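You operate a simulated robot arm through the tools that you are given. There is no shell and no other tool.

Carry out the task below with a simulated robot arm. There is one attempt and no reset: what you move stays moved.

TASK
Tip the blend sack out into the catch tray and take a sample.
Fine: tray before the cradle first; stand the cradle upright again; one dippers into the squat jar, dipper back. Set down upright: sample dipper.

Only the result counts: the job must be done as asked and must still hold three seconds after the hand-in. Knocking over, shifting, dropping, spilling or breaking anything else fails it.

THE ROBOT
A 6-joint arm with a fingered hand, fixed in place. Base frame: the origin is on the floor under the middle of its stand, x ahead of it, y to its left, z up; the work surface is at about z = 70. Lengths are in cm, angles in rad, forces in N, time in s.
With the tool pointing down near the work surface it reaches from about 14 to 84 cm from the base axis. Its first joint turns from -2.897 to 2.897 rad. Payload 5 kg.
The tool frame sits at the grasp point between the pads (the TCP): z along the fingers, y along the line on which they close. The tips reach 3.7 cm beyond it. The gripper opens to 12.4 cm; its body begins 4.3 cm behind the TCP. The gripper is a hand of 3 fingers: y runs from the thumb to the fingers, the wrist lies at [-2.1, -12.5, -21.5] in the tool frame, and closing takes about 1.5 s.
Orientation is told as [roll, pitch, yaw] about the base's x, y, z axes, in that order, counted from this pose: with the fingers straight down and the wrist toward the robot, the tool's x, y and z point along [0, 1, 0], [1, 0, 0] and [0, 0, -1] of the base frame.

THE INTERFACE
- The arm moves only by the tool apply_moves. Its argument "steps" is a list of rows, each a list of 2 entries, a list of its own where there are three numbers: the shift along the base's x, y, z in cm, then the turn, a rotation vector about the base's x, y, z in rad. In form: [[[tx, ty, tz], [rx, ry, rz]], ...]. A call has 1 to 20 rows; each row shifts and turns the commanded pose from where the row before left it. "jaw" is the closure in counts, from 0 (fully open) to 255 (shut), set as the call begins (left out, the last holds). A row lasts 0.2 s, in which the tool goes at most 5 cm and 0.15 rad; a call with a longer step from one row to the next is refused whole, and so is a gripper value outside its range. Where a pose cannot be reached the arm comes as near as it can. A force on the tool above 90 N (or 10 N above the force at the start of the call, whichever is more), or a blocked arm, ends the call early, and 0.2 s more pass. The fingers move at their own pace (about 7.2 cm/s each) and stop on an object; they squeeze with about 22 N. The grip force told is the motor's: it shows also when the fingers shut on nothing. Time passes only in rows, and 0.2 s behind the last, so rows that do not move let the fingers close. It gives the time, the measured TCP pose, the force on the tool (base axes), the opening and the grip force at its end, in the units of the frame above (readings bear some noise), with the torque about the TCP (base axes, N m) and any sound that the robot's microphone picked up, and new pictures: "pictures" is both (left out), scene, wrist or none.
- Cameras (640 x 400 px; columns grow to the right, rows downward): "scene" is fixed at [4.76, -65.26, 152.07]; the picture's right is [0.83, -0.56, 0.00], its down [-0.26, -0.38, -0.89] and it looks along [0.49, 0.74, -0.46] (base axes); focal length 328 px, centre (320, 200). "wrist" rides on the gripper at [7.2, -10.4, -15.4] in the tool frame; the picture's right is [-0.83, 0.26, -0.49], its down [-0.51, -0.72, 0.47] and it looks along [-0.23, 0.64, 0.73] (tool axes); focal length 243 px, centre (320, 200). There is no depth. A picture from a camera that has moved, and an enlarged one, comes with that camera's place and axes in the base frame and with its lens.
- set_grasp(shape): the hand has 3 fingers and takes this shape, open, in about a second: jaw (thumb against the fingers, like two jaws); tri (thumb and two fingers); tip (a fingertip pinch); poke (one finger out to press); point (the index stretched); flat (the hand flat); cup (the hand cupped); fist (a fist). The gripper value then closes the fingers along that shape, each until it touches; the sizes above hold for jaw. It gives what a move gives, with no picture.
- zoom(camera, box): a new picture of the part [left, top, right, bottom] of that camera's present view, enlarged. The clock stands still meanwhile.
- sign_off(): hands the job in; it is judged then, once.

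Places have to be worked out from the pictures, the camera data and where the tool is seen. Open the gripper and draw the arm clear of the work before you hand the job in, unless the task says otherwise.

The tools are called after ">>>" as name(argument=value, ...) on one line, values as JSON. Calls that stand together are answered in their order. apply_moves: Moves the arm, as the interface text tells. Its arguments: {"type":"object","properties":{"steps":{"type":"array","items":{"type":"array"}},"jaw":{"type":"number"},"pictures":{"type":"string","enum":["both","scene","wrist","none"]}},"required":["steps"]} The other tools are called the same way: set_grasp (shape) gives the hand a shape; zoom (camera, box) takes an enlarged picture of a part of a camera's view; sign_off () hands the job in.

At the start:

```text
clock: 0.0
tcp_pos: [51.99, 53.29, 113.99]
tool_rot: [0.0, 0.002, 0.0]
wrist_force: [-0.5, -0.3, 0.4]
moment: [-0.01, -0.01, 0.01]
finger_gap: 12.33
finger_force: 0.1
shape: jaw
```

scene: 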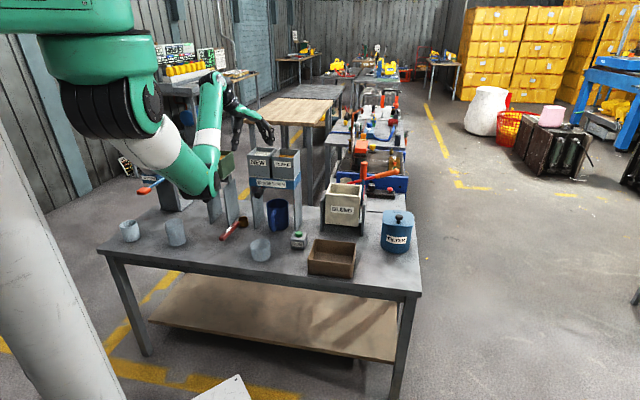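
wrist: 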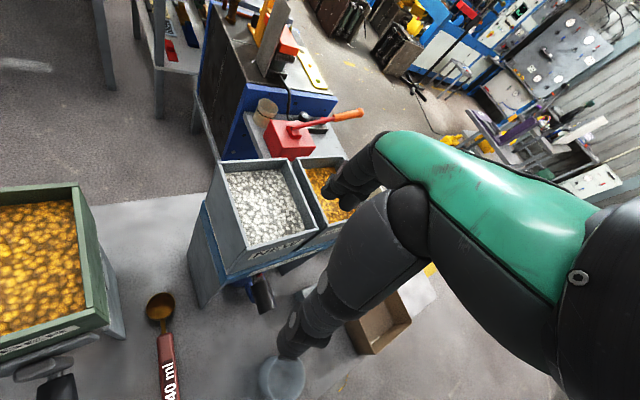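

I'll look closely at the scene first, to identify the blend sack cradle, tray, jars and dipper.

>>> zoom(camera="scene", box=[90, 120, 270, 280])

>>> zoom(camera="scene", box=[230, 130, 430, 290])

>>> zoom(camera="wrist", box=[0, 150, 320, 400])

```text
2.50 times, centred on (180, 200) of scene
camera zoom: at [4.76, -65.26, 152.07], right [0.83, -0.56, 0.0], down [-0.26, -0.38, -0.89], along [0.49, 0.74, -0.46], focal length 821 px, centre (670, 200)
```

zoom: 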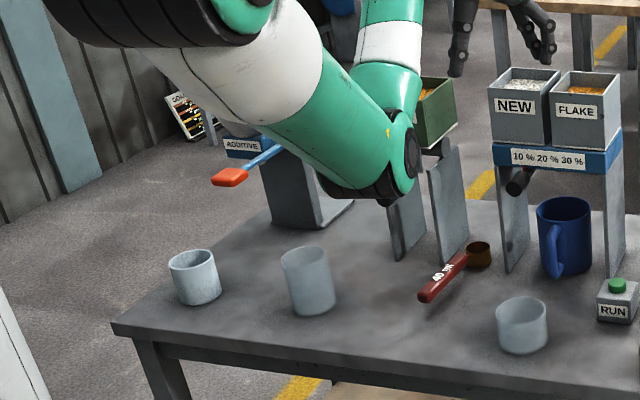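

```text
2.50 times, centred on (330, 210) of scene
camera zoom: at [4.76, -65.26, 152.07], right [0.83, -0.56, 0.0], down [-0.26, -0.38, -0.89], along [0.49, 0.74, -0.46], focal length 821 px, centre (295, 175)
```

zoom: 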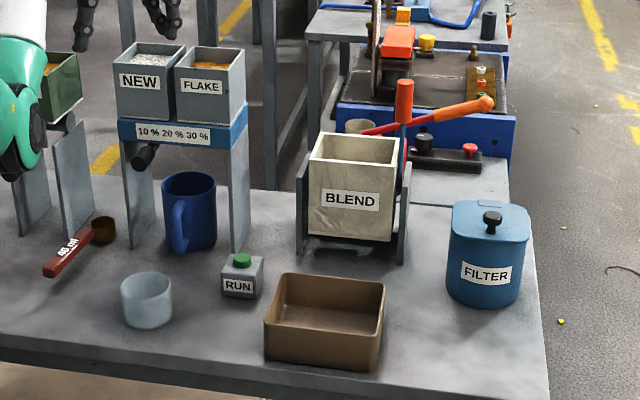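

```text
1.60 times, centred on (160, 275) of wrist
camera zoom: at [41.7, 60.61, 129.4], right [0.26, -0.83, 0.49], down [-0.72, -0.51, -0.47], along [0.64, -0.23, -0.73], focal length 388 px, centre (576, 80)
```

zoom: 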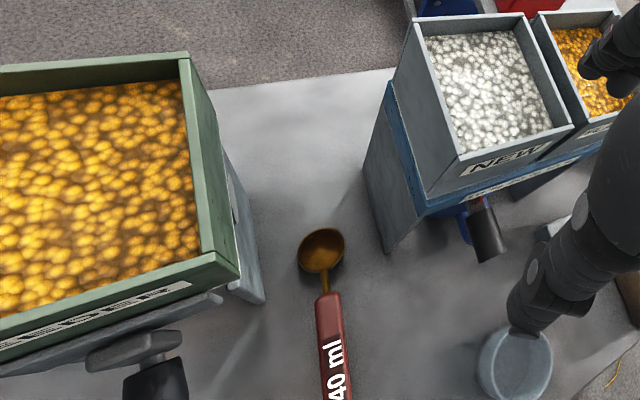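

The blend sack sits in a cradle with an upright lever; I'll zoom closer on the cradle, dipper, and jars for measurements.

>>> zoom(camera="scene", box=[305, 150, 425, 250])

>>> zoom(camera="scene", box=[210, 190, 310, 280])

>>> zoom(camera="scene", box=[110, 190, 220, 260])

>>> zoom(camera="scene", box=[290, 225, 430, 295])

```text
4.00 times, centred on (365, 200) of scene
camera zoom: at [4.76, -65.26, 152.07], right [0.83, -0.56, 0.0], down [-0.26, -0.38, -0.89], along [0.49, 0.74, -0.46], focal length 1313 px, centre (140, 200)
```

zoom: 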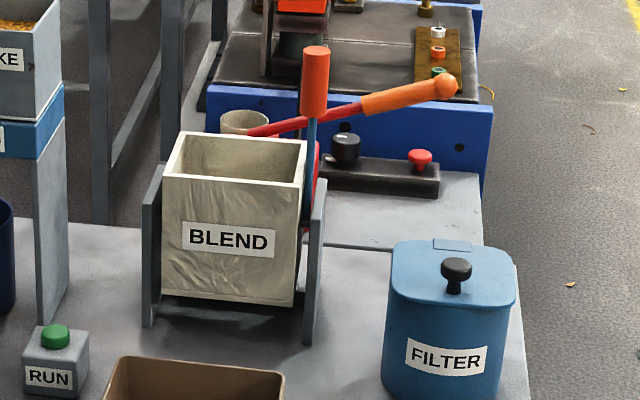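

```text
4.44 times, centred on (260, 235) of scene
camera zoom: at [4.76, -65.26, 152.07], right [0.83, -0.56, 0.0], down [-0.26, -0.38, -0.89], along [0.49, 0.74, -0.46], focal length 1459 px, centre (587, 44)
```

zoom: 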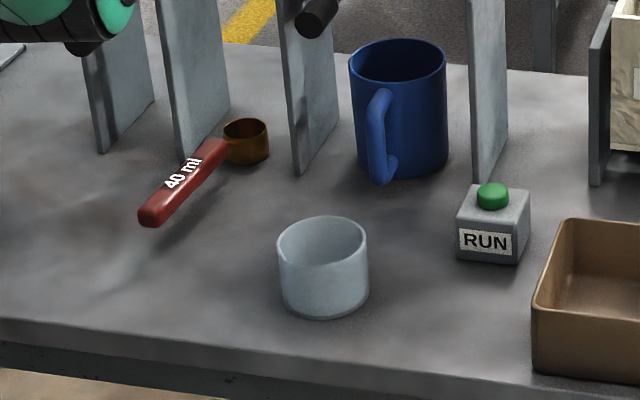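

```text
5.71 times, centred on (165, 225) of scene
camera zoom: at [4.76, -65.26, 152.07], right [0.83, -0.56, 0.0], down [-0.26, -0.38, -0.89], along [0.49, 0.74, -0.46], focal length 1876 px, centre (1206, 57)
```

zoom: 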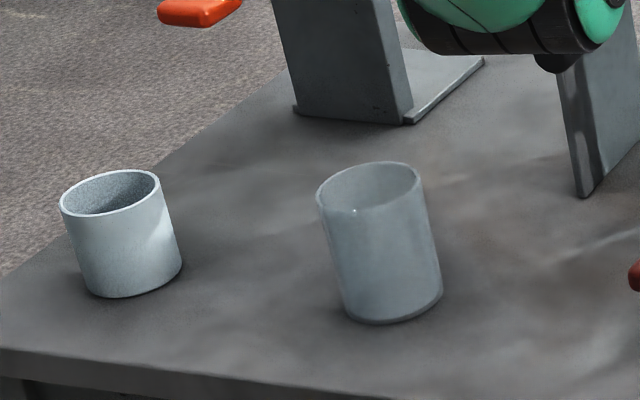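

```text
4.57 times, centred on (360, 260) of scene
camera zoom: at [4.76, -65.26, 152.07], right [0.83, -0.56, 0.0], down [-0.26, -0.38, -0.89], along [0.49, 0.74, -0.46], focal length 1501 px, centre (137, -74)
```

zoom: 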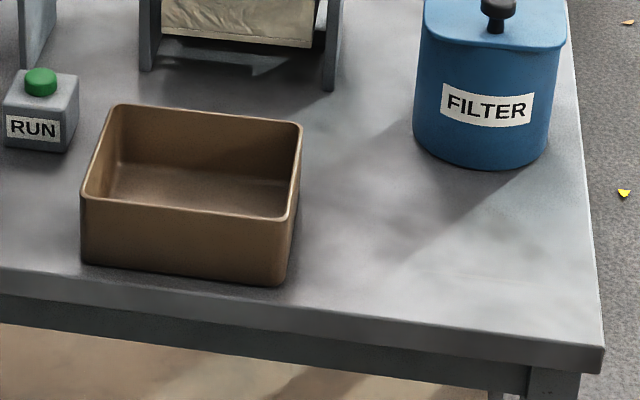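

The cradle's lever sits on its right side and stands upright. I'll move the hand at height toward the open area in front of the cradle, to look at it with the wrist camera.

>>> apply_moves(steps=[[[1.2, -3.9, 0.3], [0, 0, 0]], [[1.2, -3.9, 0.3], [0, 0, 0]], [[1.2, -3.9, 0], [0, 0, 0]], [[1.2, -3.9, 0], [0, 0, 0]], [[1.2, -3.9, 0], [0, 0, 0]], [[1.2, -3.9, 0], [0, 0, 0]], [[1.2, -3.9, 0], [0, 0, 0]], [[1.2, -3.9, 0], [0, 0, 0]]], pictures="both")

```text
clock: 1.8
tcp_pos: [61.52, 22.14, 114.75]
tool_rot: [0.001, 0.001, 0.001]
wrist_force: [0.5, 0.1, -0.2]
moment: [-0.03, -0.03, -0.01]
finger_gap: 12.37
finger_force: 0.0
shape: jaw
camera wrist: at [51.2, 29.5, 130.02], right [0.26, -0.83, 0.49], down [-0.72, -0.51, -0.47], along [0.64, -0.23, -0.73], focal length 243 px, centre (320, 200)
```

scene: 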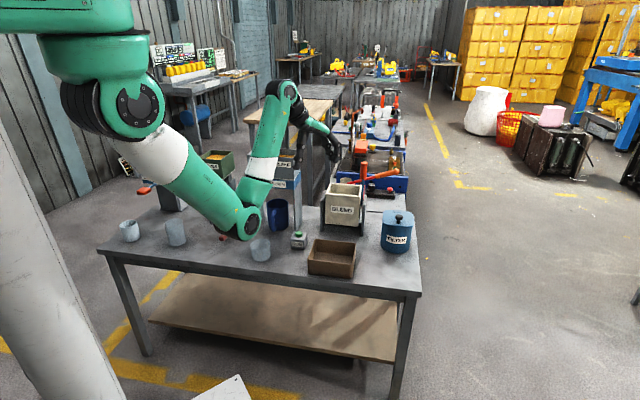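
wrist: 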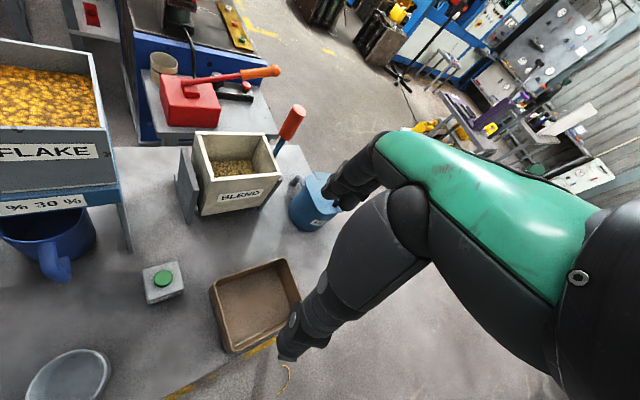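

The wrist view now shows the cradle, tray and RUN box well. I'll enlarge the cradle area.

>>> zoom(camera="wrist", box=[150, 80, 350, 240])

>>> zoom(camera="scene", box=[300, 150, 430, 290])

>>> zoom(camera="wrist", box=[0, 200, 320, 400])

```text
2.50 times, centred on (250, 160) of wrist
camera zoom: at [51.2, 29.5, 130.02], right [0.26, -0.83, 0.49], down [-0.72, -0.51, -0.47], along [0.64, -0.23, -0.73], focal length 606 px, centre (495, 300)
```

zoom: 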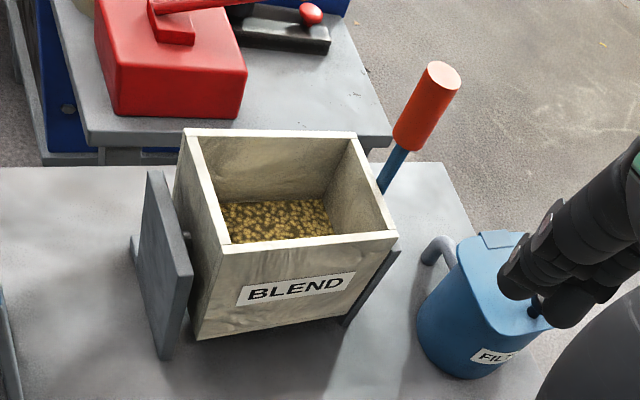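

```text
2.86 times, centred on (365, 220) of scene
camera zoom: at [4.76, -65.26, 152.07], right [0.83, -0.56, 0.0], down [-0.26, -0.38, -0.89], along [0.49, 0.74, -0.46], focal length 938 px, centre (191, 143)
```

zoom: 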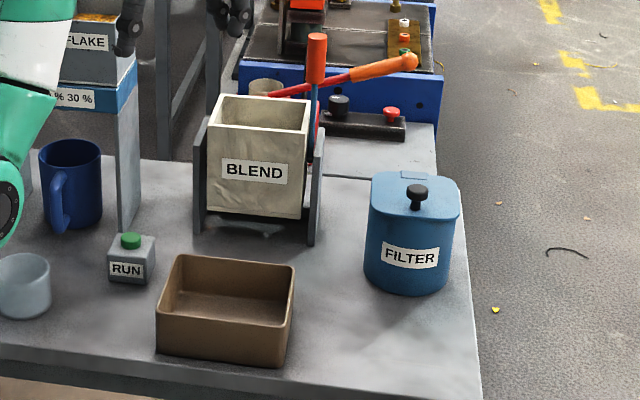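

```text
2.00 times, centred on (160, 300) of wrist
camera zoom: at [51.2, 29.5, 130.02], right [0.26, -0.83, 0.49], down [-0.72, -0.51, -0.47], along [0.64, -0.23, -0.73], focal length 485 px, centre (640, 0)
```

zoom: 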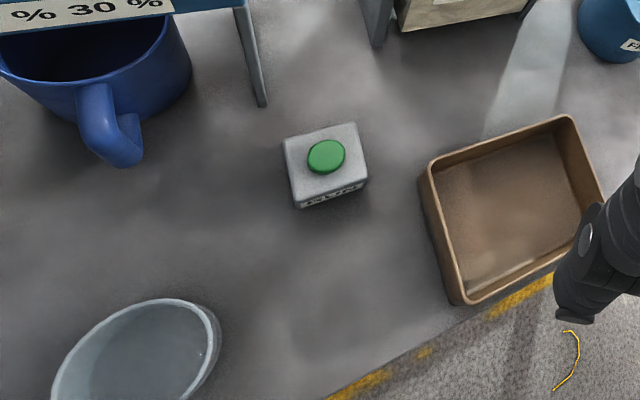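

Triangulating both views, the lever grip is at about (90.4, 30.9, 96–103.6) and the sack centre at about (85, 36). I'll tilt the hand to get a near-horizontal look at the cradle and tray heights.

>>> apply_moves(steps=[[[0, -2, -3], [0, -0.14, 0]], [[0, -2, -3], [0, -0.14, 0]], [[0, -2, -3], [0, -0.14, 0]], [[0, -2, -3], [0, -0.14, 0]], [[0, -2, -3], [0, -0.14, 0]], [[0, 0, 0], [0, 0, 0.1]], [[0, 0, 0], [0, 0, 0.1]]], pictures="both")

```text
clock: 3.4
tcp_pos: [61.71, 12.03, 99.59]
tool_rot: [-0.002, -0.702, 0.201]
wrist_force: [0.0, 0.4, -0.1]
moment: [0.02, -0.02, -0.07]
finger_gap: 12.38
finger_force: 0.1
shape: jaw
camera wrist: at [42.8, 15.69, 104.64], right [0.05, -0.84, 0.55], down [-0.14, -0.55, -0.83], along [0.99, -0.04, -0.15], focal length 243 px, centre (320, 200)
```

scene: 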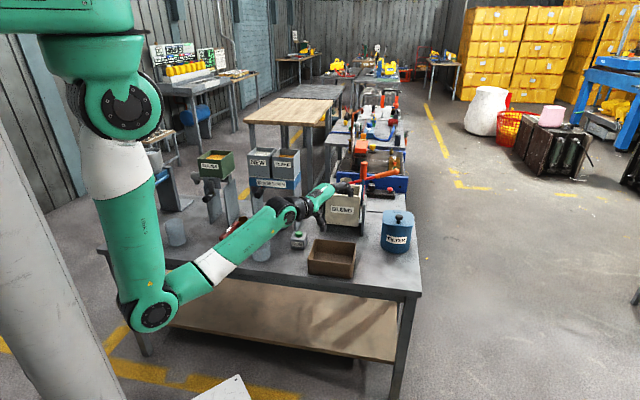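
wrist: 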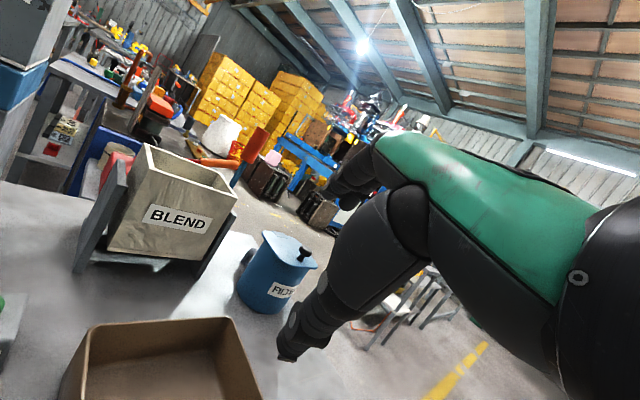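

This view is nearly horizontal at the cradle. I'll enlarge it to read plate, axle and tray heights.

>>> zoom(camera="wrist", box=[60, 110, 260, 290])

>>> zoom(camera="wrist", box=[40, 240, 340, 400])

```text
2.22 times, centred on (160, 200) of wrist
camera zoom: at [42.8, 15.69, 104.64], right [0.05, -0.84, 0.55], down [-0.14, -0.55, -0.83], along [0.99, -0.04, -0.15], focal length 539 px, centre (676, 200)
```

zoom: 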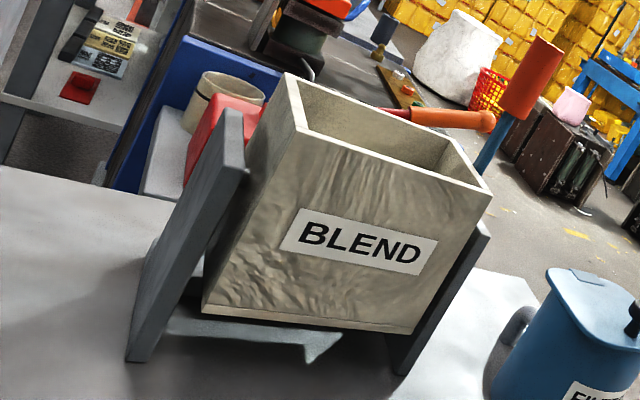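

```text
2.13 times, centred on (190, 320) of wrist
camera zoom: at [42.8, 15.69, 104.64], right [0.05, -0.84, 0.55], down [-0.14, -0.55, -0.83], along [0.99, -0.04, -0.15], focal length 518 px, centre (597, -56)
```

zoom: 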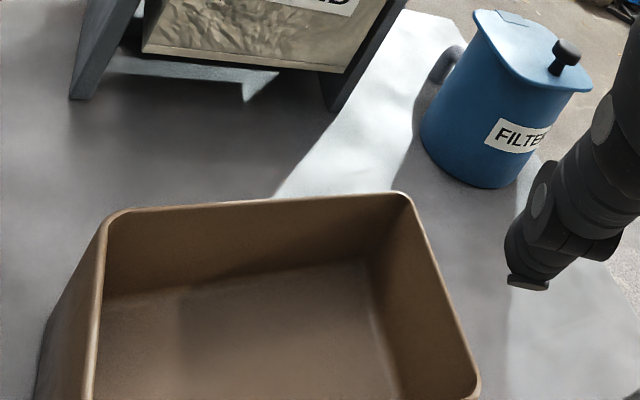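

From these views: tray rim ≈ z 77.8, front wall midpoint ≈ (60.3, 12.0); the sack front face ≈ 15 cm farther along the (0.71, 0.71) direction. I'll turn the hand to yaw 45° pointing down above the tray's front wall to pinch it.

>>> apply_moves(steps=[[[0, 0, 0], [0, 0, 0.146]], [[0, 0, 0], [0, 0, 0.146]], [[0, 0, 0], [0, 0, 0.146]], [[0, 0, 0], [0, 0, 0.146]], [[-0.3, 0, -0.5], [-0.099, 0.099, 0]], [[-0.3, 0, -0.5], [-0.099, 0.099, 0]], [[-0.3, 0, -0.5], [-0.099, 0.099, 0]], [[-0.3, 0, -0.5], [-0.099, 0.099, 0]], [[-0.3, 0, -0.5], [-0.099, 0.099, 0]], [[0, 0, 0], [0, 0, 0]]], pictures="both")

```text
clock: 5.6
tcp_pos: [60.1, 12.13, 97.09]
tool_rot: [0.001, 0.001, 0.786]
wrist_force: [0.2, 1.1, 0.8]
moment: [0.0, 0.01, 0.02]
finger_gap: 12.4
finger_force: 0.0
shape: jaw
camera wrist: at [47.75, 9.94, 112.47], right [0.77, -0.4, 0.49], down [-0.15, -0.87, -0.47], along [0.62, 0.29, -0.73], focal length 243 px, centre (320, 200)
```

scene: 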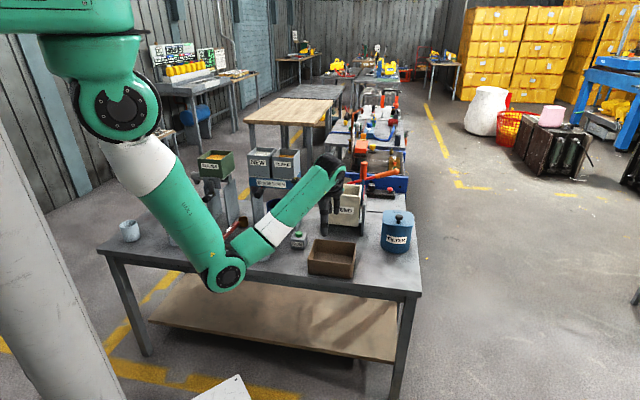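
wrist: 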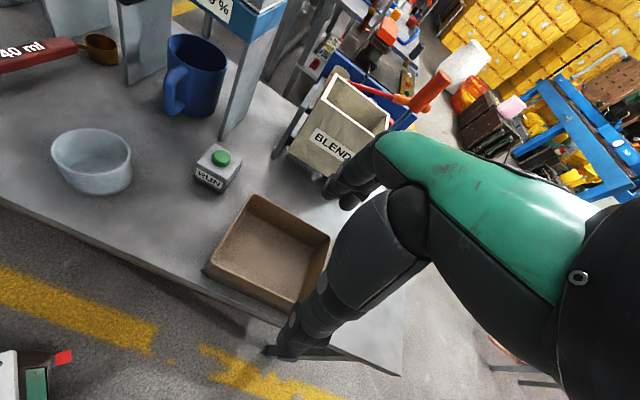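

The hand is above the tray front wall. I'll zoom into both views to check how the fingers line up with the wall.

>>> zoom(camera="wrist", box=[180, 150, 400, 380])

>>> zoom(camera="scene", box=[260, 150, 420, 290])

```text
1.74 times, centred on (290, 265) of wrist
camera zoom: at [47.75, 9.94, 112.47], right [0.77, -0.4, 0.49], down [-0.15, -0.87, -0.47], along [0.62, 0.29, -0.73], focal length 422 px, centre (372, 87)
```

zoom: 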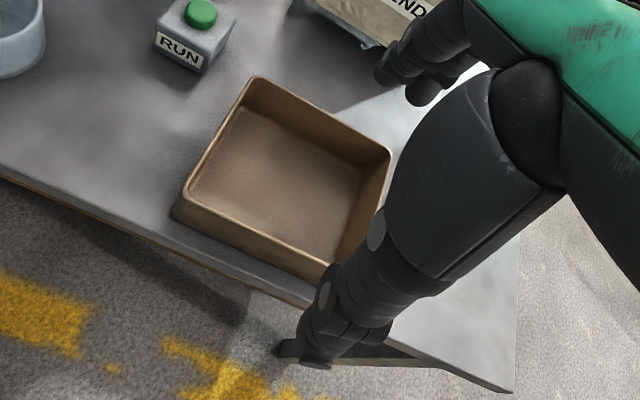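

```text
2.86 times, centred on (340, 220) of scene
camera zoom: at [4.76, -65.26, 152.07], right [0.83, -0.56, 0.0], down [-0.26, -0.38, -0.89], along [0.49, 0.74, -0.46], focal length 938 px, centre (263, 143)
```

zoom: 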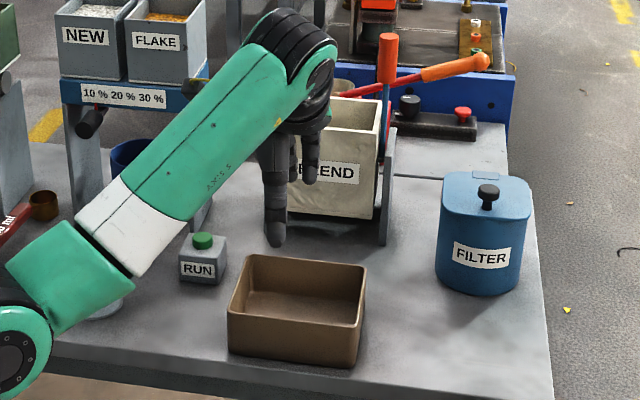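

The finger geometry matches the model (thumb tip 6.2 cm on the near side, fingers on the far side), and the wall passes about 0.3 cm beyond the TCP. I descend so the thumb is outside the front wall and the fingers inside the tray.

>>> apply_moves(steps=[[[0.1, 0.1, -4.5], [0, 0, 0]], [[0.1, 0.1, -4.5], [0, 0, 0]], [[0.0, 0.0, -4.5], [0, 0, 0]], [[0, 0, -4], [0, 0, 0]], [[0, 0, -3], [0, 0, 0]], [[0, 0, 0], [0, 0, 0]]], pictures="both")

```text
clock: 7.0
tcp_pos: [60.42, 12.18, 76.47]
tool_rot: [0.0, 0.0, 0.785]
wrist_force: [0.0, 0.1, 0.4]
moment: [-0.02, 0.02, 0.01]
finger_gap: 12.42
finger_force: 0.0
shape: jaw
camera wrist: at [47.92, 10.06, 91.98], right [0.77, -0.4, 0.49], down [-0.15, -0.87, -0.47], along [0.62, 0.29, -0.73], focal length 243 px, centre (320, 200)
```

scene: 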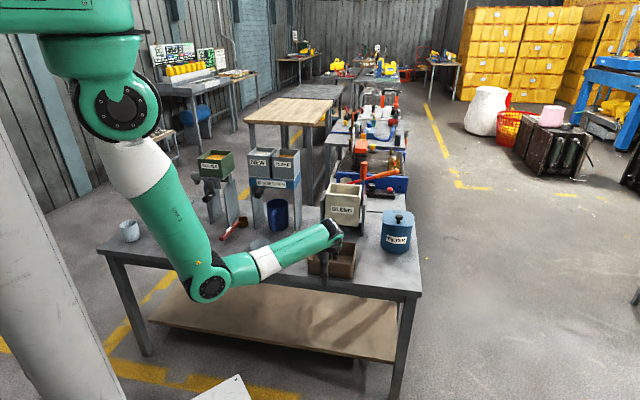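
wrist: 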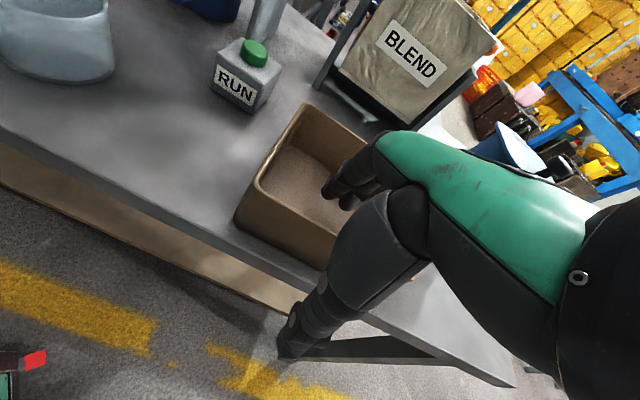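

Fingers are inside the tray and the thumb is outside; no contact forces. I close the jaw on the front wall.

>>> apply_moves(steps=[[[0, 0, 0], [0, 0, 0]], [[0, 0, 0], [0, 0, 0]], [[0, 0, 0], [0, 0, 0]], [[0, 0, 0], [0, 0, 0]], [[0, 0, 0], [0, 0, 0]], [[0, 0, 0], [0, 0, 0]], [[0, 0, 0], [0, 0, 0]], [[0, 0, 0], [0, 0, 0]]], jaw=255, pictures="both")

```text
clock: 8.8
tcp_pos: [60.33, 12.21, 76.5]
tool_rot: [-0.001, 0.0, 0.785]
wrist_force: [-0.3, 0.1, -0.2]
moment: [0.01, 0.02, 0.0]
finger_gap: 0.02
finger_force: 21.9
shape: jaw
camera wrist: at [47.92, 10.06, 92.01], right [0.77, -0.4, 0.49], down [-0.15, -0.87, -0.47], along [0.62, 0.29, -0.73], focal length 243 px, centre (320, 200)
```

scene: 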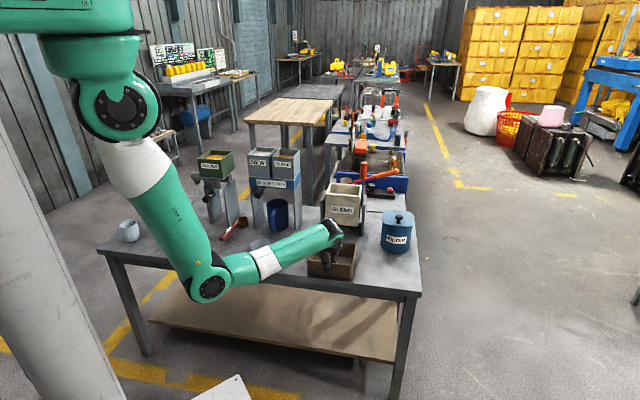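
wrist: 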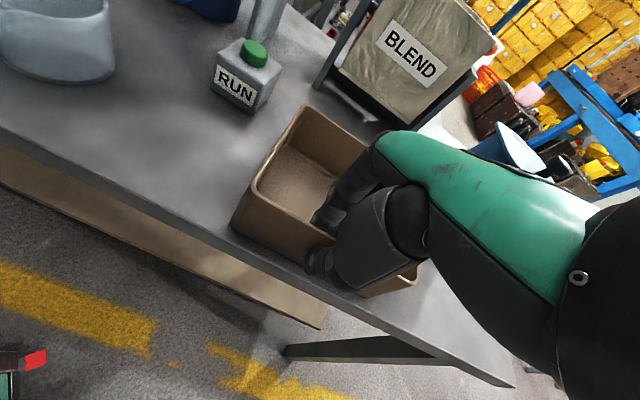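

The gap reads near zero, so I check whether the wall is really between the fingers.

>>> zoom(camera="wrist", box=[220, 90, 460, 310])

>>> zoom(camera="scene", box=[290, 200, 390, 290])

```text
1.82 times, centred on (340, 200) of wrist
camera zoom: at [47.92, 10.06, 92.01], right [0.77, -0.4, 0.49], down [-0.15, -0.87, -0.47], along [0.62, 0.29, -0.73], focal length 441 px, centre (284, 200)
```

zoom: 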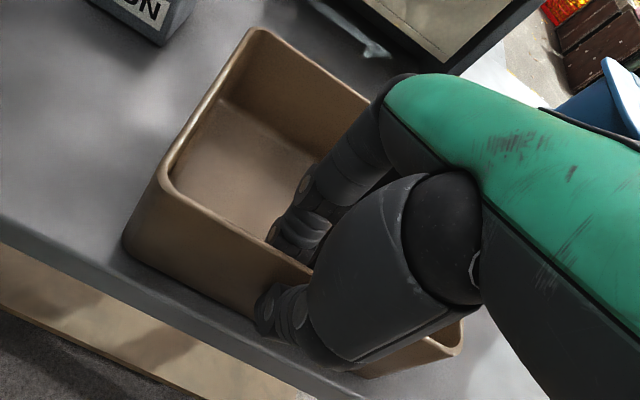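

```text
4.44 times, centred on (340, 245) of scene
camera zoom: at [4.76, -65.26, 152.07], right [0.83, -0.56, 0.0], down [-0.26, -0.38, -0.89], along [0.49, 0.74, -0.46], focal length 1459 px, centre (231, 0)
```

zoom: 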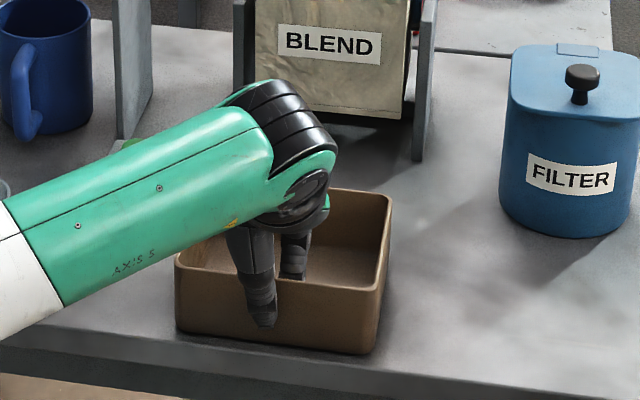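

The wall is clamped between thumb and fingers. I drag the tray along (0.71, 0.71) toward the cradle, first 9 cm, then check.

>>> apply_moves(steps=[[[0.71, 0.71, 0], [0, 0, 0]], [[1.06, 1.06, 0], [0, 0, 0]], [[1.06, 1.06, 0], [0, 0, 0]], [[1.06, 1.06, 0], [0, 0, 0]], [[1.06, 1.06, 0], [0, 0, 0]], [[1.06, 1.06, 0], [0, 0, 0]], [[0.35, 0.35, 0], [0, 0, 0]], [[0, 0, 0], [0, 0, 0]]], pictures="both")

```text
clock: 10.6
tcp_pos: [66.61, 18.66, 76.6]
tool_rot: [0.0, 0.0, 0.787]
wrist_force: [0.0, -0.5, 0.8]
moment: [0.05, 0.01, 0.02]
finger_gap: 0.0
finger_force: 22.1
shape: jaw
camera wrist: at [54.28, 16.5, 91.99], right [0.77, -0.4, 0.49], down [-0.15, -0.87, -0.47], along [0.62, 0.29, -0.73], focal length 243 px, centre (320, 200)
```

scene: 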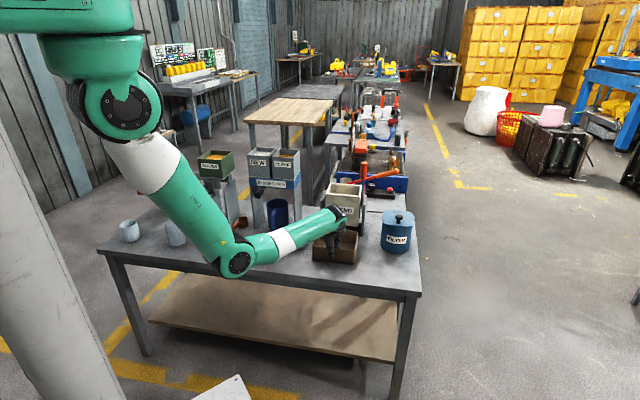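
wrist: 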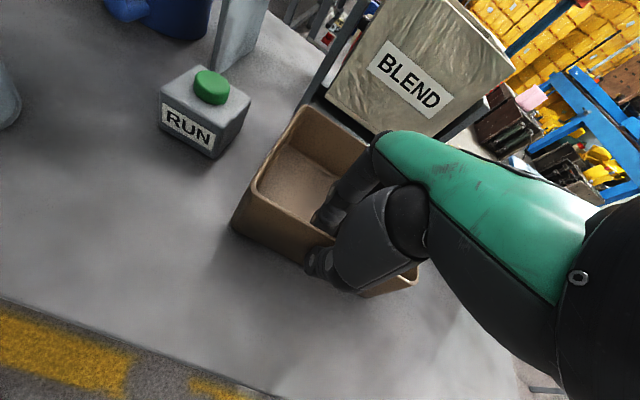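

The tray follows the hand. I zoom in to measure the remaining gap between the tray's back rim and the sack.

>>> zoom(camera="scene", box=[300, 170, 400, 270])

>>> zoom(camera="wrist", box=[220, 60, 460, 310])

```text
4.00 times, centred on (350, 220) of scene
camera zoom: at [4.76, -65.26, 152.07], right [0.83, -0.56, 0.0], down [-0.26, -0.38, -0.89], along [0.49, 0.74, -0.46], focal length 1313 px, centre (200, 120)
```

zoom: 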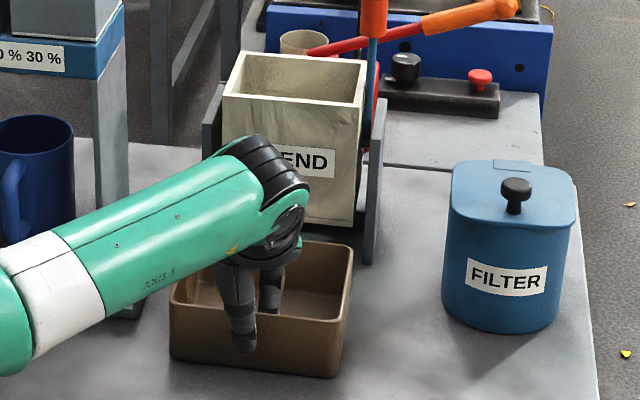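

```text
1.60 times, centred on (340, 185) of wrist
camera zoom: at [54.28, 16.5, 91.99], right [0.77, -0.4, 0.49], down [-0.15, -0.87, -0.47], along [0.62, 0.29, -0.73], focal length 388 px, centre (288, 224)
```

zoom: 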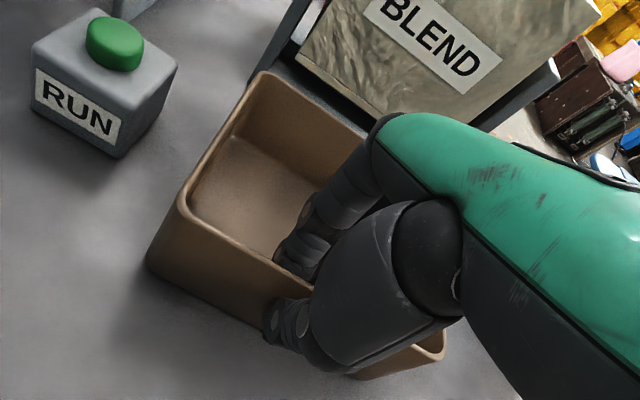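

Tray back rim is at about 72.7 along the cradle axis, sack face at about 79.8. I continue 5.5 cm and recheck.

>>> apply_moves(steps=[[[0.71, 0.71, 0], [0, 0, 0]], [[0.8, 0.8, 0], [0, 0, 0]], [[0.8, 0.8, 0], [0, 0, 0]], [[0.8, 0.8, 0], [0, 0, 0]], [[0.8, 0.8, 0], [0, 0, 0]], [[0, 0, 0], [0, 0, 0]]], pictures="both")

>>> zoom(camera="scene", box=[300, 170, 400, 270])

>>> zoom(camera="wrist", box=[240, 40, 460, 260])

```text
clock: 12.0
tcp_pos: [70.6, 22.49, 76.58]
tool_rot: [-0.002, 0.002, 0.785]
wrist_force: [0.6, 0.1, 0.2]
moment: [0.04, -0.01, -0.01]
finger_gap: 0.0
finger_force: 22.3
shape: jaw
camera wrist: at [58.2, 20.39, 91.99], right [0.77, -0.4, 0.49], down [-0.15, -0.87, -0.47], along [0.62, 0.29, -0.73], focal length 243 px, centre (320, 200)
```

scene: 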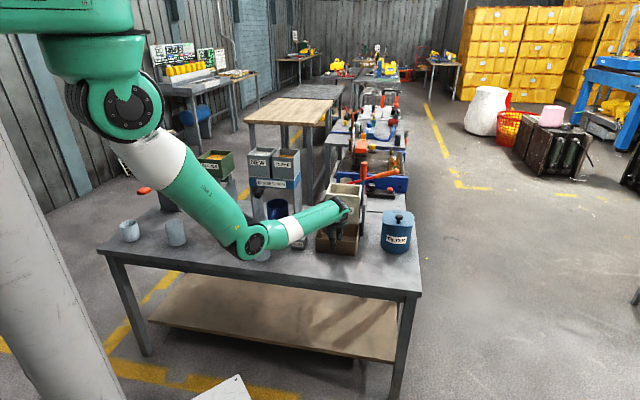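
wrist: 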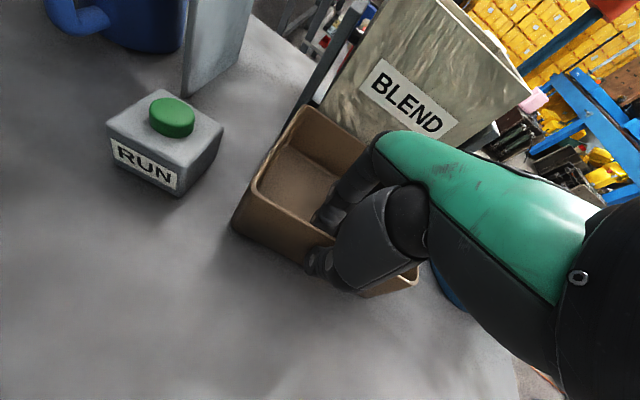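

```text
4.00 times, centred on (350, 220) of scene
camera zoom: at [4.76, -65.26, 152.07], right [0.83, -0.56, 0.0], down [-0.26, -0.38, -0.89], along [0.49, 0.74, -0.46], focal length 1313 px, centre (200, 120)
```

zoom: 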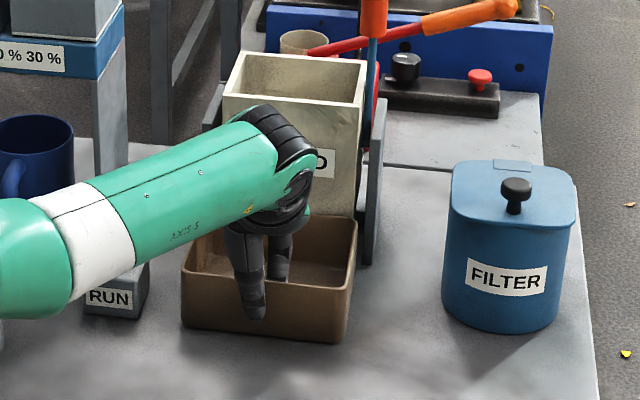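

```text
1.82 times, centred on (350, 150) of wrist
camera zoom: at [58.2, 20.39, 91.99], right [0.77, -0.4, 0.49], down [-0.15, -0.87, -0.47], along [0.62, 0.29, -0.73], focal length 441 px, centre (266, 291)
```

zoom: 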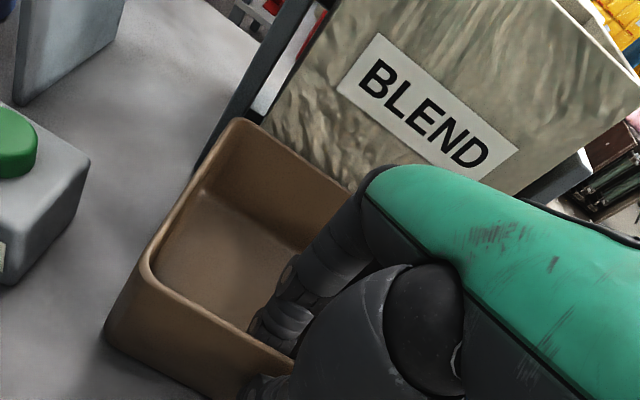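

The gap is down to about 1.5 cm. Before finishing, I want the pivot height of the cradle, so I zoom hard on the lever base and plate.

>>> zoom(camera="scene", box=[370, 165, 410, 240])

>>> zoom(camera="scene", box=[340, 170, 380, 200])

>>> zoom(camera="scene", box=[320, 200, 370, 240])

```text
5.33 times, centred on (390, 202) of scene
camera zoom: at [4.76, -65.26, 152.07], right [0.83, -0.56, 0.0], down [-0.26, -0.38, -0.89], along [0.49, 0.74, -0.46], focal length 1751 px, centre (-53, 187)
```

zoom: 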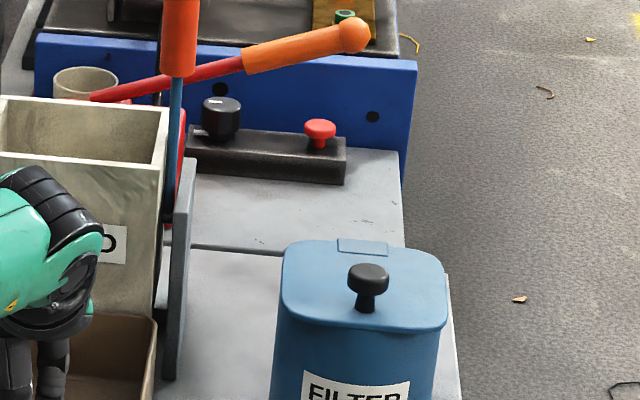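

```text
13.33 times, centred on (360, 185) of scene
camera zoom: at [4.76, -65.26, 152.07], right [0.83, -0.56, 0.0], down [-0.26, -0.38, -0.89], along [0.49, 0.74, -0.46], focal length 4377 px, centre (-213, 400)
```

zoom: 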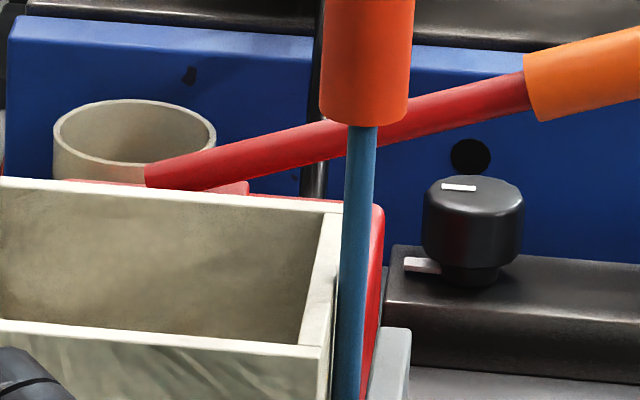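

```text
10.00 times, centred on (345, 220) of scene
camera zoom: at [4.76, -65.26, 152.07], right [0.83, -0.56, 0.0], down [-0.26, -0.38, -0.89], along [0.49, 0.74, -0.46], focal length 3283 px, centre (70, 0)
```

zoom: 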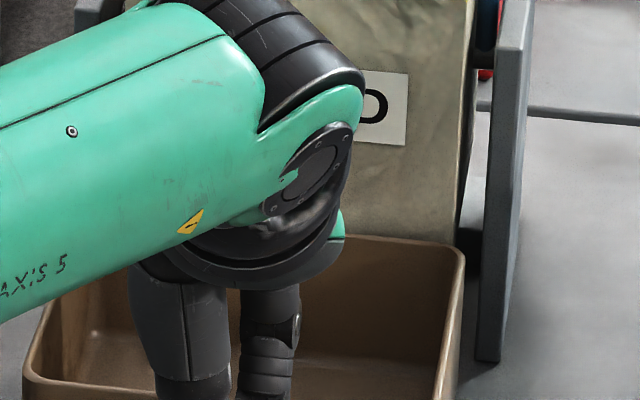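

Zooming gives true extra resolution. I zoom on the lever's foot and the right plate.

>>> zoom(camera="scene", box=[350, 180, 380, 220])

>>> zoom(camera="scene", box=[340, 200, 380, 240])

>>> zoom(camera="scene", box=[320, 180, 370, 215])

```text
10.00 times, centred on (365, 200) of scene
camera zoom: at [4.76, -65.26, 152.07], right [0.83, -0.56, 0.0], down [-0.26, -0.38, -0.89], along [0.49, 0.74, -0.46], focal length 3283 px, centre (-130, 200)
```

zoom: 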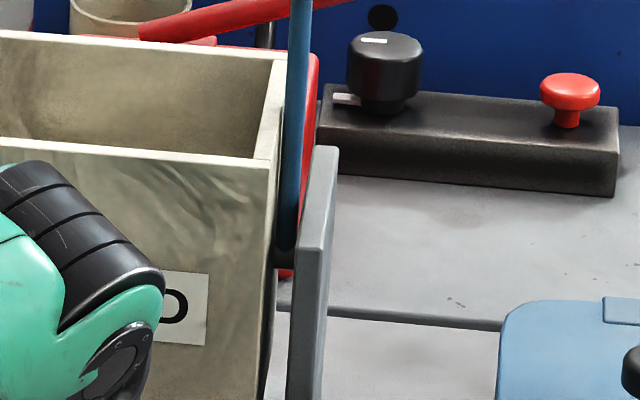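

```text
10.00 times, centred on (360, 220) of scene
camera zoom: at [4.76, -65.26, 152.07], right [0.83, -0.56, 0.0], down [-0.26, -0.38, -0.89], along [0.49, 0.74, -0.46], focal length 3283 px, centre (-80, 0)
```

zoom: 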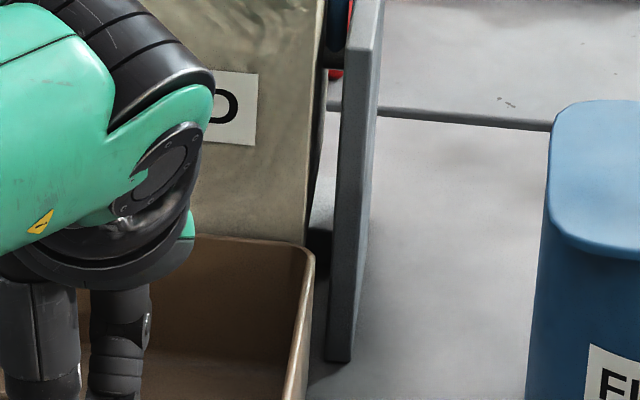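

```text
11.43 times, centred on (345, 198) of scene
camera zoom: at [4.76, -65.26, 152.07], right [0.83, -0.56, 0.0], down [-0.26, -0.38, -0.89], along [0.49, 0.74, -0.46], focal length 3752 px, centre (34, 229)
```

zoom: 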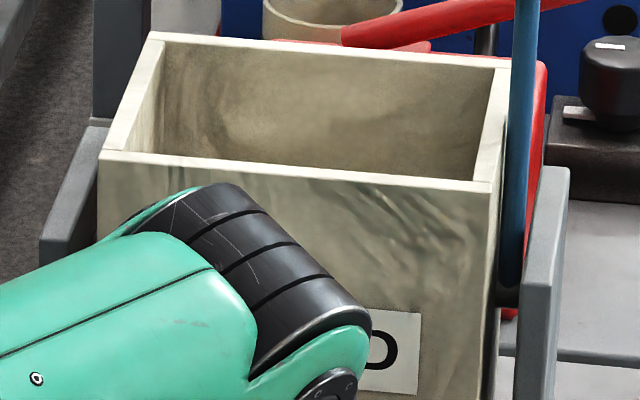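

Refined: pivot z ≈ 84, sack front face at ≈79.8 along the axis, sack top ≈ 90.9. The tray should hug the sack face, so I nudge it in small steps, watching force and the sack.

>>> apply_moves(steps=[[[0.2, 0.2, 0], [0, 0, 0]], [[0.2, 0.2, 0], [0, 0, 0]], [[0, 0, 0], [0, 0, 0]]], pictures="none")

>>> zoom(camera="scene", box=[340, 200, 380, 240])

>>> zoom(camera="wrist", box=[280, 80, 400, 160])

```text
clock: 12.8
tcp_pos: [71.02, 22.83, 76.7]
tool_rot: [0.0, 0.001, 0.785]
wrist_force: [0.3, -0.7, -0.2]
moment: [0.04, -0.01, 0.0]
finger_gap: 0.0
finger_force: 21.7
shape: jaw
```

```text
10.00 times, centred on (360, 220) of scene
camera zoom: at [4.76, -65.26, 152.07], right [0.83, -0.56, 0.0], down [-0.26, -0.38, -0.89], along [0.49, 0.74, -0.46], focal length 3283 px, centre (-80, 0)
```

zoom: 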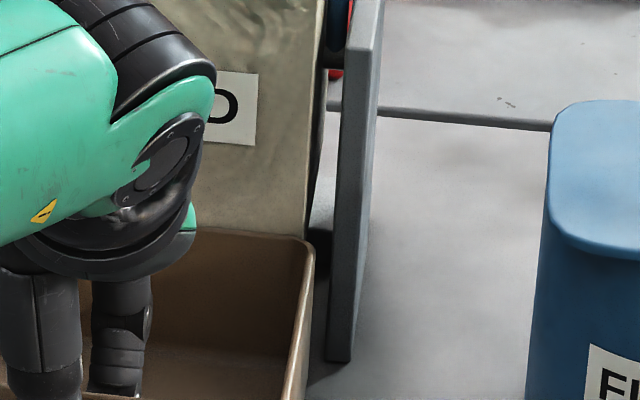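

```text
5.00 times, centred on (340, 120) of wrist
camera zoom: at [58.58, 20.79, 92.02], right [0.77, -0.4, 0.49], down [-0.15, -0.87, -0.47], along [0.62, 0.29, -0.73], focal length 1213 px, centre (220, 600)
```

zoom: 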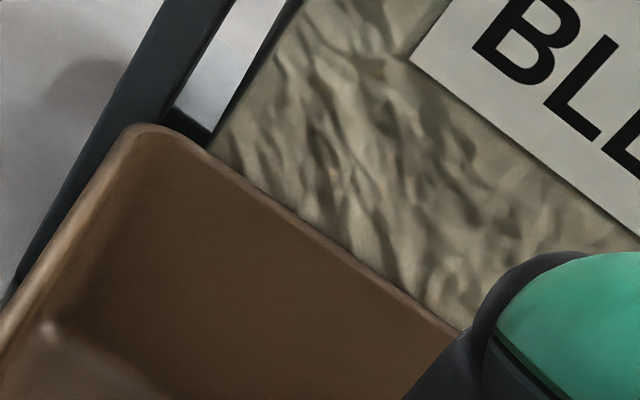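

No contact yet. Two more tiny nudges.

>>> apply_moves(steps=[[[0.15, 0.15, 0], [0, 0, 0]], [[0, 0, 0], [0, 0, 0]], [[0.15, 0.15, 0], [0, 0, 0]], [[0, 0, 0], [0, 0, 0]]], pictures="none")

>>> zoom(camera="scene", box=[350, 180, 380, 220])

>>> zoom(camera="scene", box=[340, 200, 380, 240])

```text
clock: 13.8
tcp_pos: [71.21, 23.16, 76.64]
tool_rot: [0.0, 0.002, 0.784]
wrist_force: [-10.0, -10.7, 1.1]
moment: [-0.28, 0.28, -0.01]
finger_gap: 0.03
finger_force: 22.1
shape: jaw
```

```text
10.00 times, centred on (365, 200) of scene
camera zoom: at [4.76, -65.26, 152.07], right [0.83, -0.56, 0.0], down [-0.26, -0.38, -0.89], along [0.49, 0.74, -0.46], focal length 3283 px, centre (-130, 200)
```

zoom: 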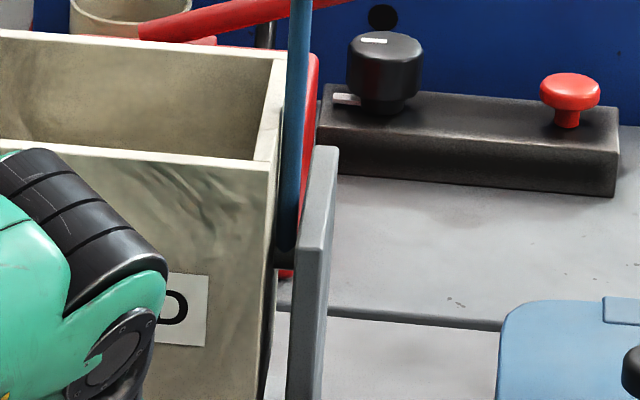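

```text
10.00 times, centred on (360, 220) of scene
camera zoom: at [4.76, -65.26, 152.07], right [0.83, -0.56, 0.0], down [-0.26, -0.38, -0.89], along [0.49, 0.74, -0.46], focal length 3283 px, centre (-80, 0)
```

zoom: 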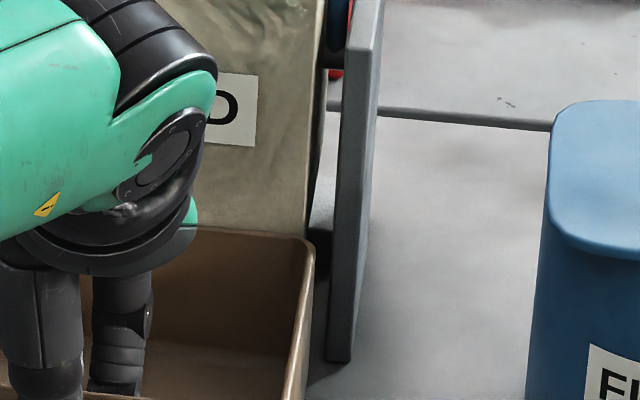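

Contact registered (~15 N along the axis) without the sack moving; the tray is right against it. I back off 0.3 cm, and then release.

>>> apply_moves(steps=[[[-0.2, -0.2, 0], [0, 0, 0]], [[-0.15, -0.15, 0], [0, 0, 0]], [[0, 0, 0], [0, 0, 0]]], pictures="none")

```text
clock: 14.6
tcp_pos: [71.13, 22.86, 76.71]
tool_rot: [-0.002, -0.002, 0.784]
wrist_force: [0.1, 0.9, -0.3]
moment: [0.0, 0.01, 0.01]
finger_gap: 0.0
finger_force: 21.7
shape: jaw
```

Force is back to zero. Release the wall by opening the fingers.

>>> apply_moves(steps=[[[0, 0, 0], [0, 0, 0]], [[0, 0, 0], [0, 0, 0]], [[0, 0, 0], [0, 0, 0]], [[0, 0, 0], [0, 0, 0]], [[0, 0, 0], [0, 0, 0]], [[0, 0, 0], [0, 0, 0]], [[0, 0, 0], [0, 0, 0]]], jaw=0, pictures="both")

```text
clock: 16.2
tcp_pos: [70.92, 22.8, 76.57]
tool_rot: [0.001, 0.0, 0.787]
wrist_force: [0.0, 0.9, 0.1]
moment: [-0.01, 0.03, -0.02]
finger_gap: 12.36
finger_force: 0.1
shape: jaw
camera wrist: at [58.54, 20.73, 92.01], right [0.77, -0.4, 0.49], down [-0.15, -0.87, -0.47], along [0.62, 0.29, -0.73], focal length 243 px, centre (320, 200)
```

scene: 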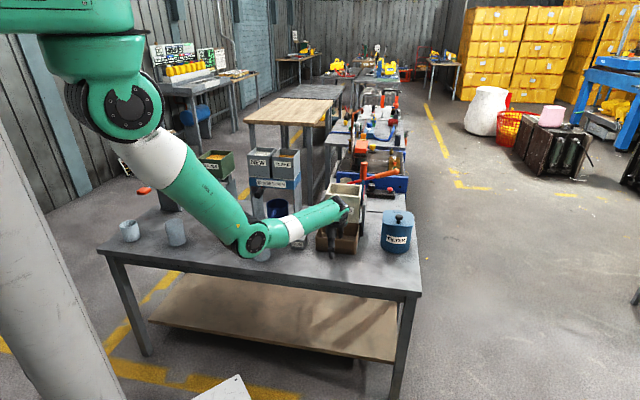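
wrist: 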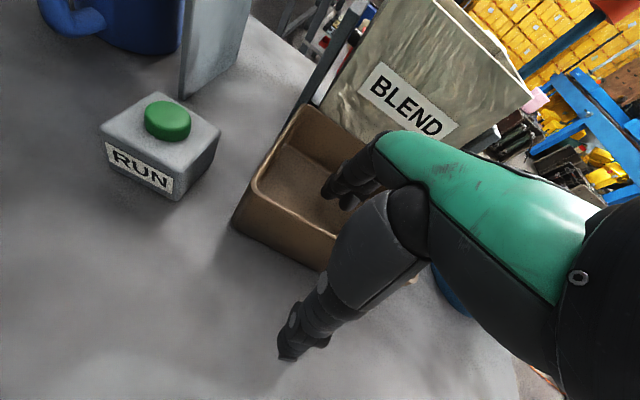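

Tray is in place and released. I raise the hand straight up, then turn it so the fingers close along the cradle's axle direction (yaw −45°), which lets the lever pivot within the pinch.

>>> apply_moves(steps=[[[0, 0, 4], [0, 0, 0]], [[0, 0, 4.5], [0, 0, 0]], [[0, 0, 4.5], [0, 0, 0]], [[0, 0, 4.5], [0, 0, 0]], [[0, 0, 4.5], [0, 0, 0]], [[-0.5, -0.3, 4.5], [0, 0, 0]], [[-0.5, -0.3, 4.5], [0, 0, 0]], [[-0.5, -0.3, 4.5], [0, 0, 0]]], pictures="scene")

>>> apply_moves(steps=[[[0, 0, 0], [0, 0, -0.143]], [[0, 0, 0], [0, 0, -0.143]], [[0, 0, 0], [0, 0, -0.143]], [[0, 0, 0], [0, 0, -0.143]], [[0, 0, 0], [0, 0, -0.143]], [[0, 0, 0], [0, 0, -0.143]], [[0, 0, 0], [0, 0, -0.143]], [[0, 0, 0], [0, 0, -0.143]], [[0, 0, 0], [0, 0, -0.143]], [[0, 0, 0], [0, 0, -0.143]], [[0, 0, 0], [0, 0, -0.141]], [[0, 0, 0], [0, 0, 0]]], pictures="both")

```text
clock: 18.0
tcp_pos: [69.33, 21.97, 112.22]
tool_rot: [0.0, 0.003, 0.785]
wrist_force: [0.2, -0.1, 0.8]
moment: [0.01, 0.02, -0.03]
finger_gap: 12.36
finger_force: 0.2
shape: jaw
```

scene: 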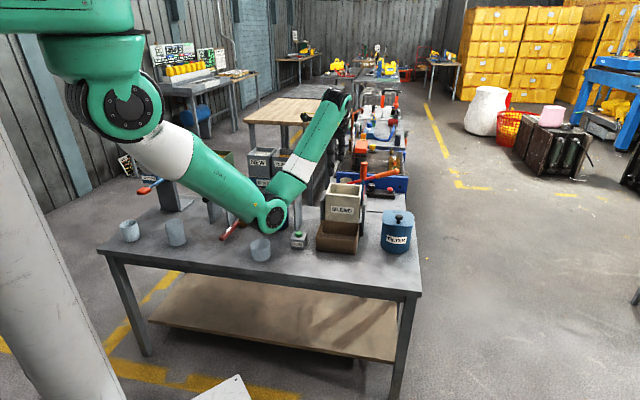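

```text
clock: 20.6
tcp_pos: [69.48, 22.02, 111.93]
tool_rot: [-0.001, 0.0, -0.786]
wrist_force: [0.8, 0.7, 0.4]
moment: [0.0, 0.02, -0.01]
finger_gap: 12.35
finger_force: 0.0
shape: jaw
camera wrist: at [67.32, 34.6, 127.46], right [-0.4, -0.77, 0.49], down [-0.87, 0.15, -0.47], along [0.29, -0.62, -0.73], focal length 243 px, centre (320, 200)
```

scene: 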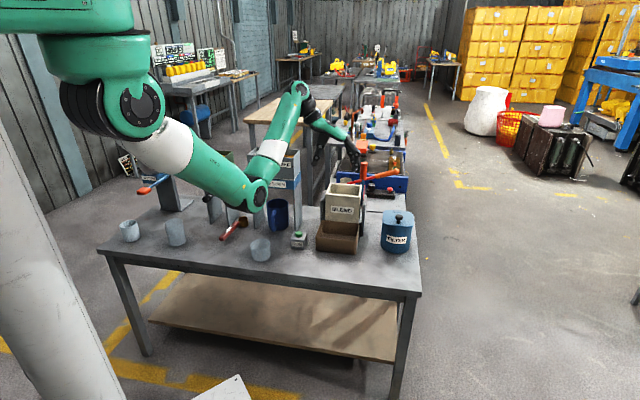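
wrist: 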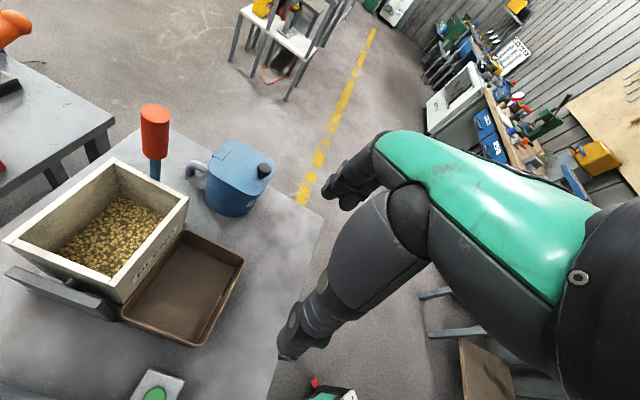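

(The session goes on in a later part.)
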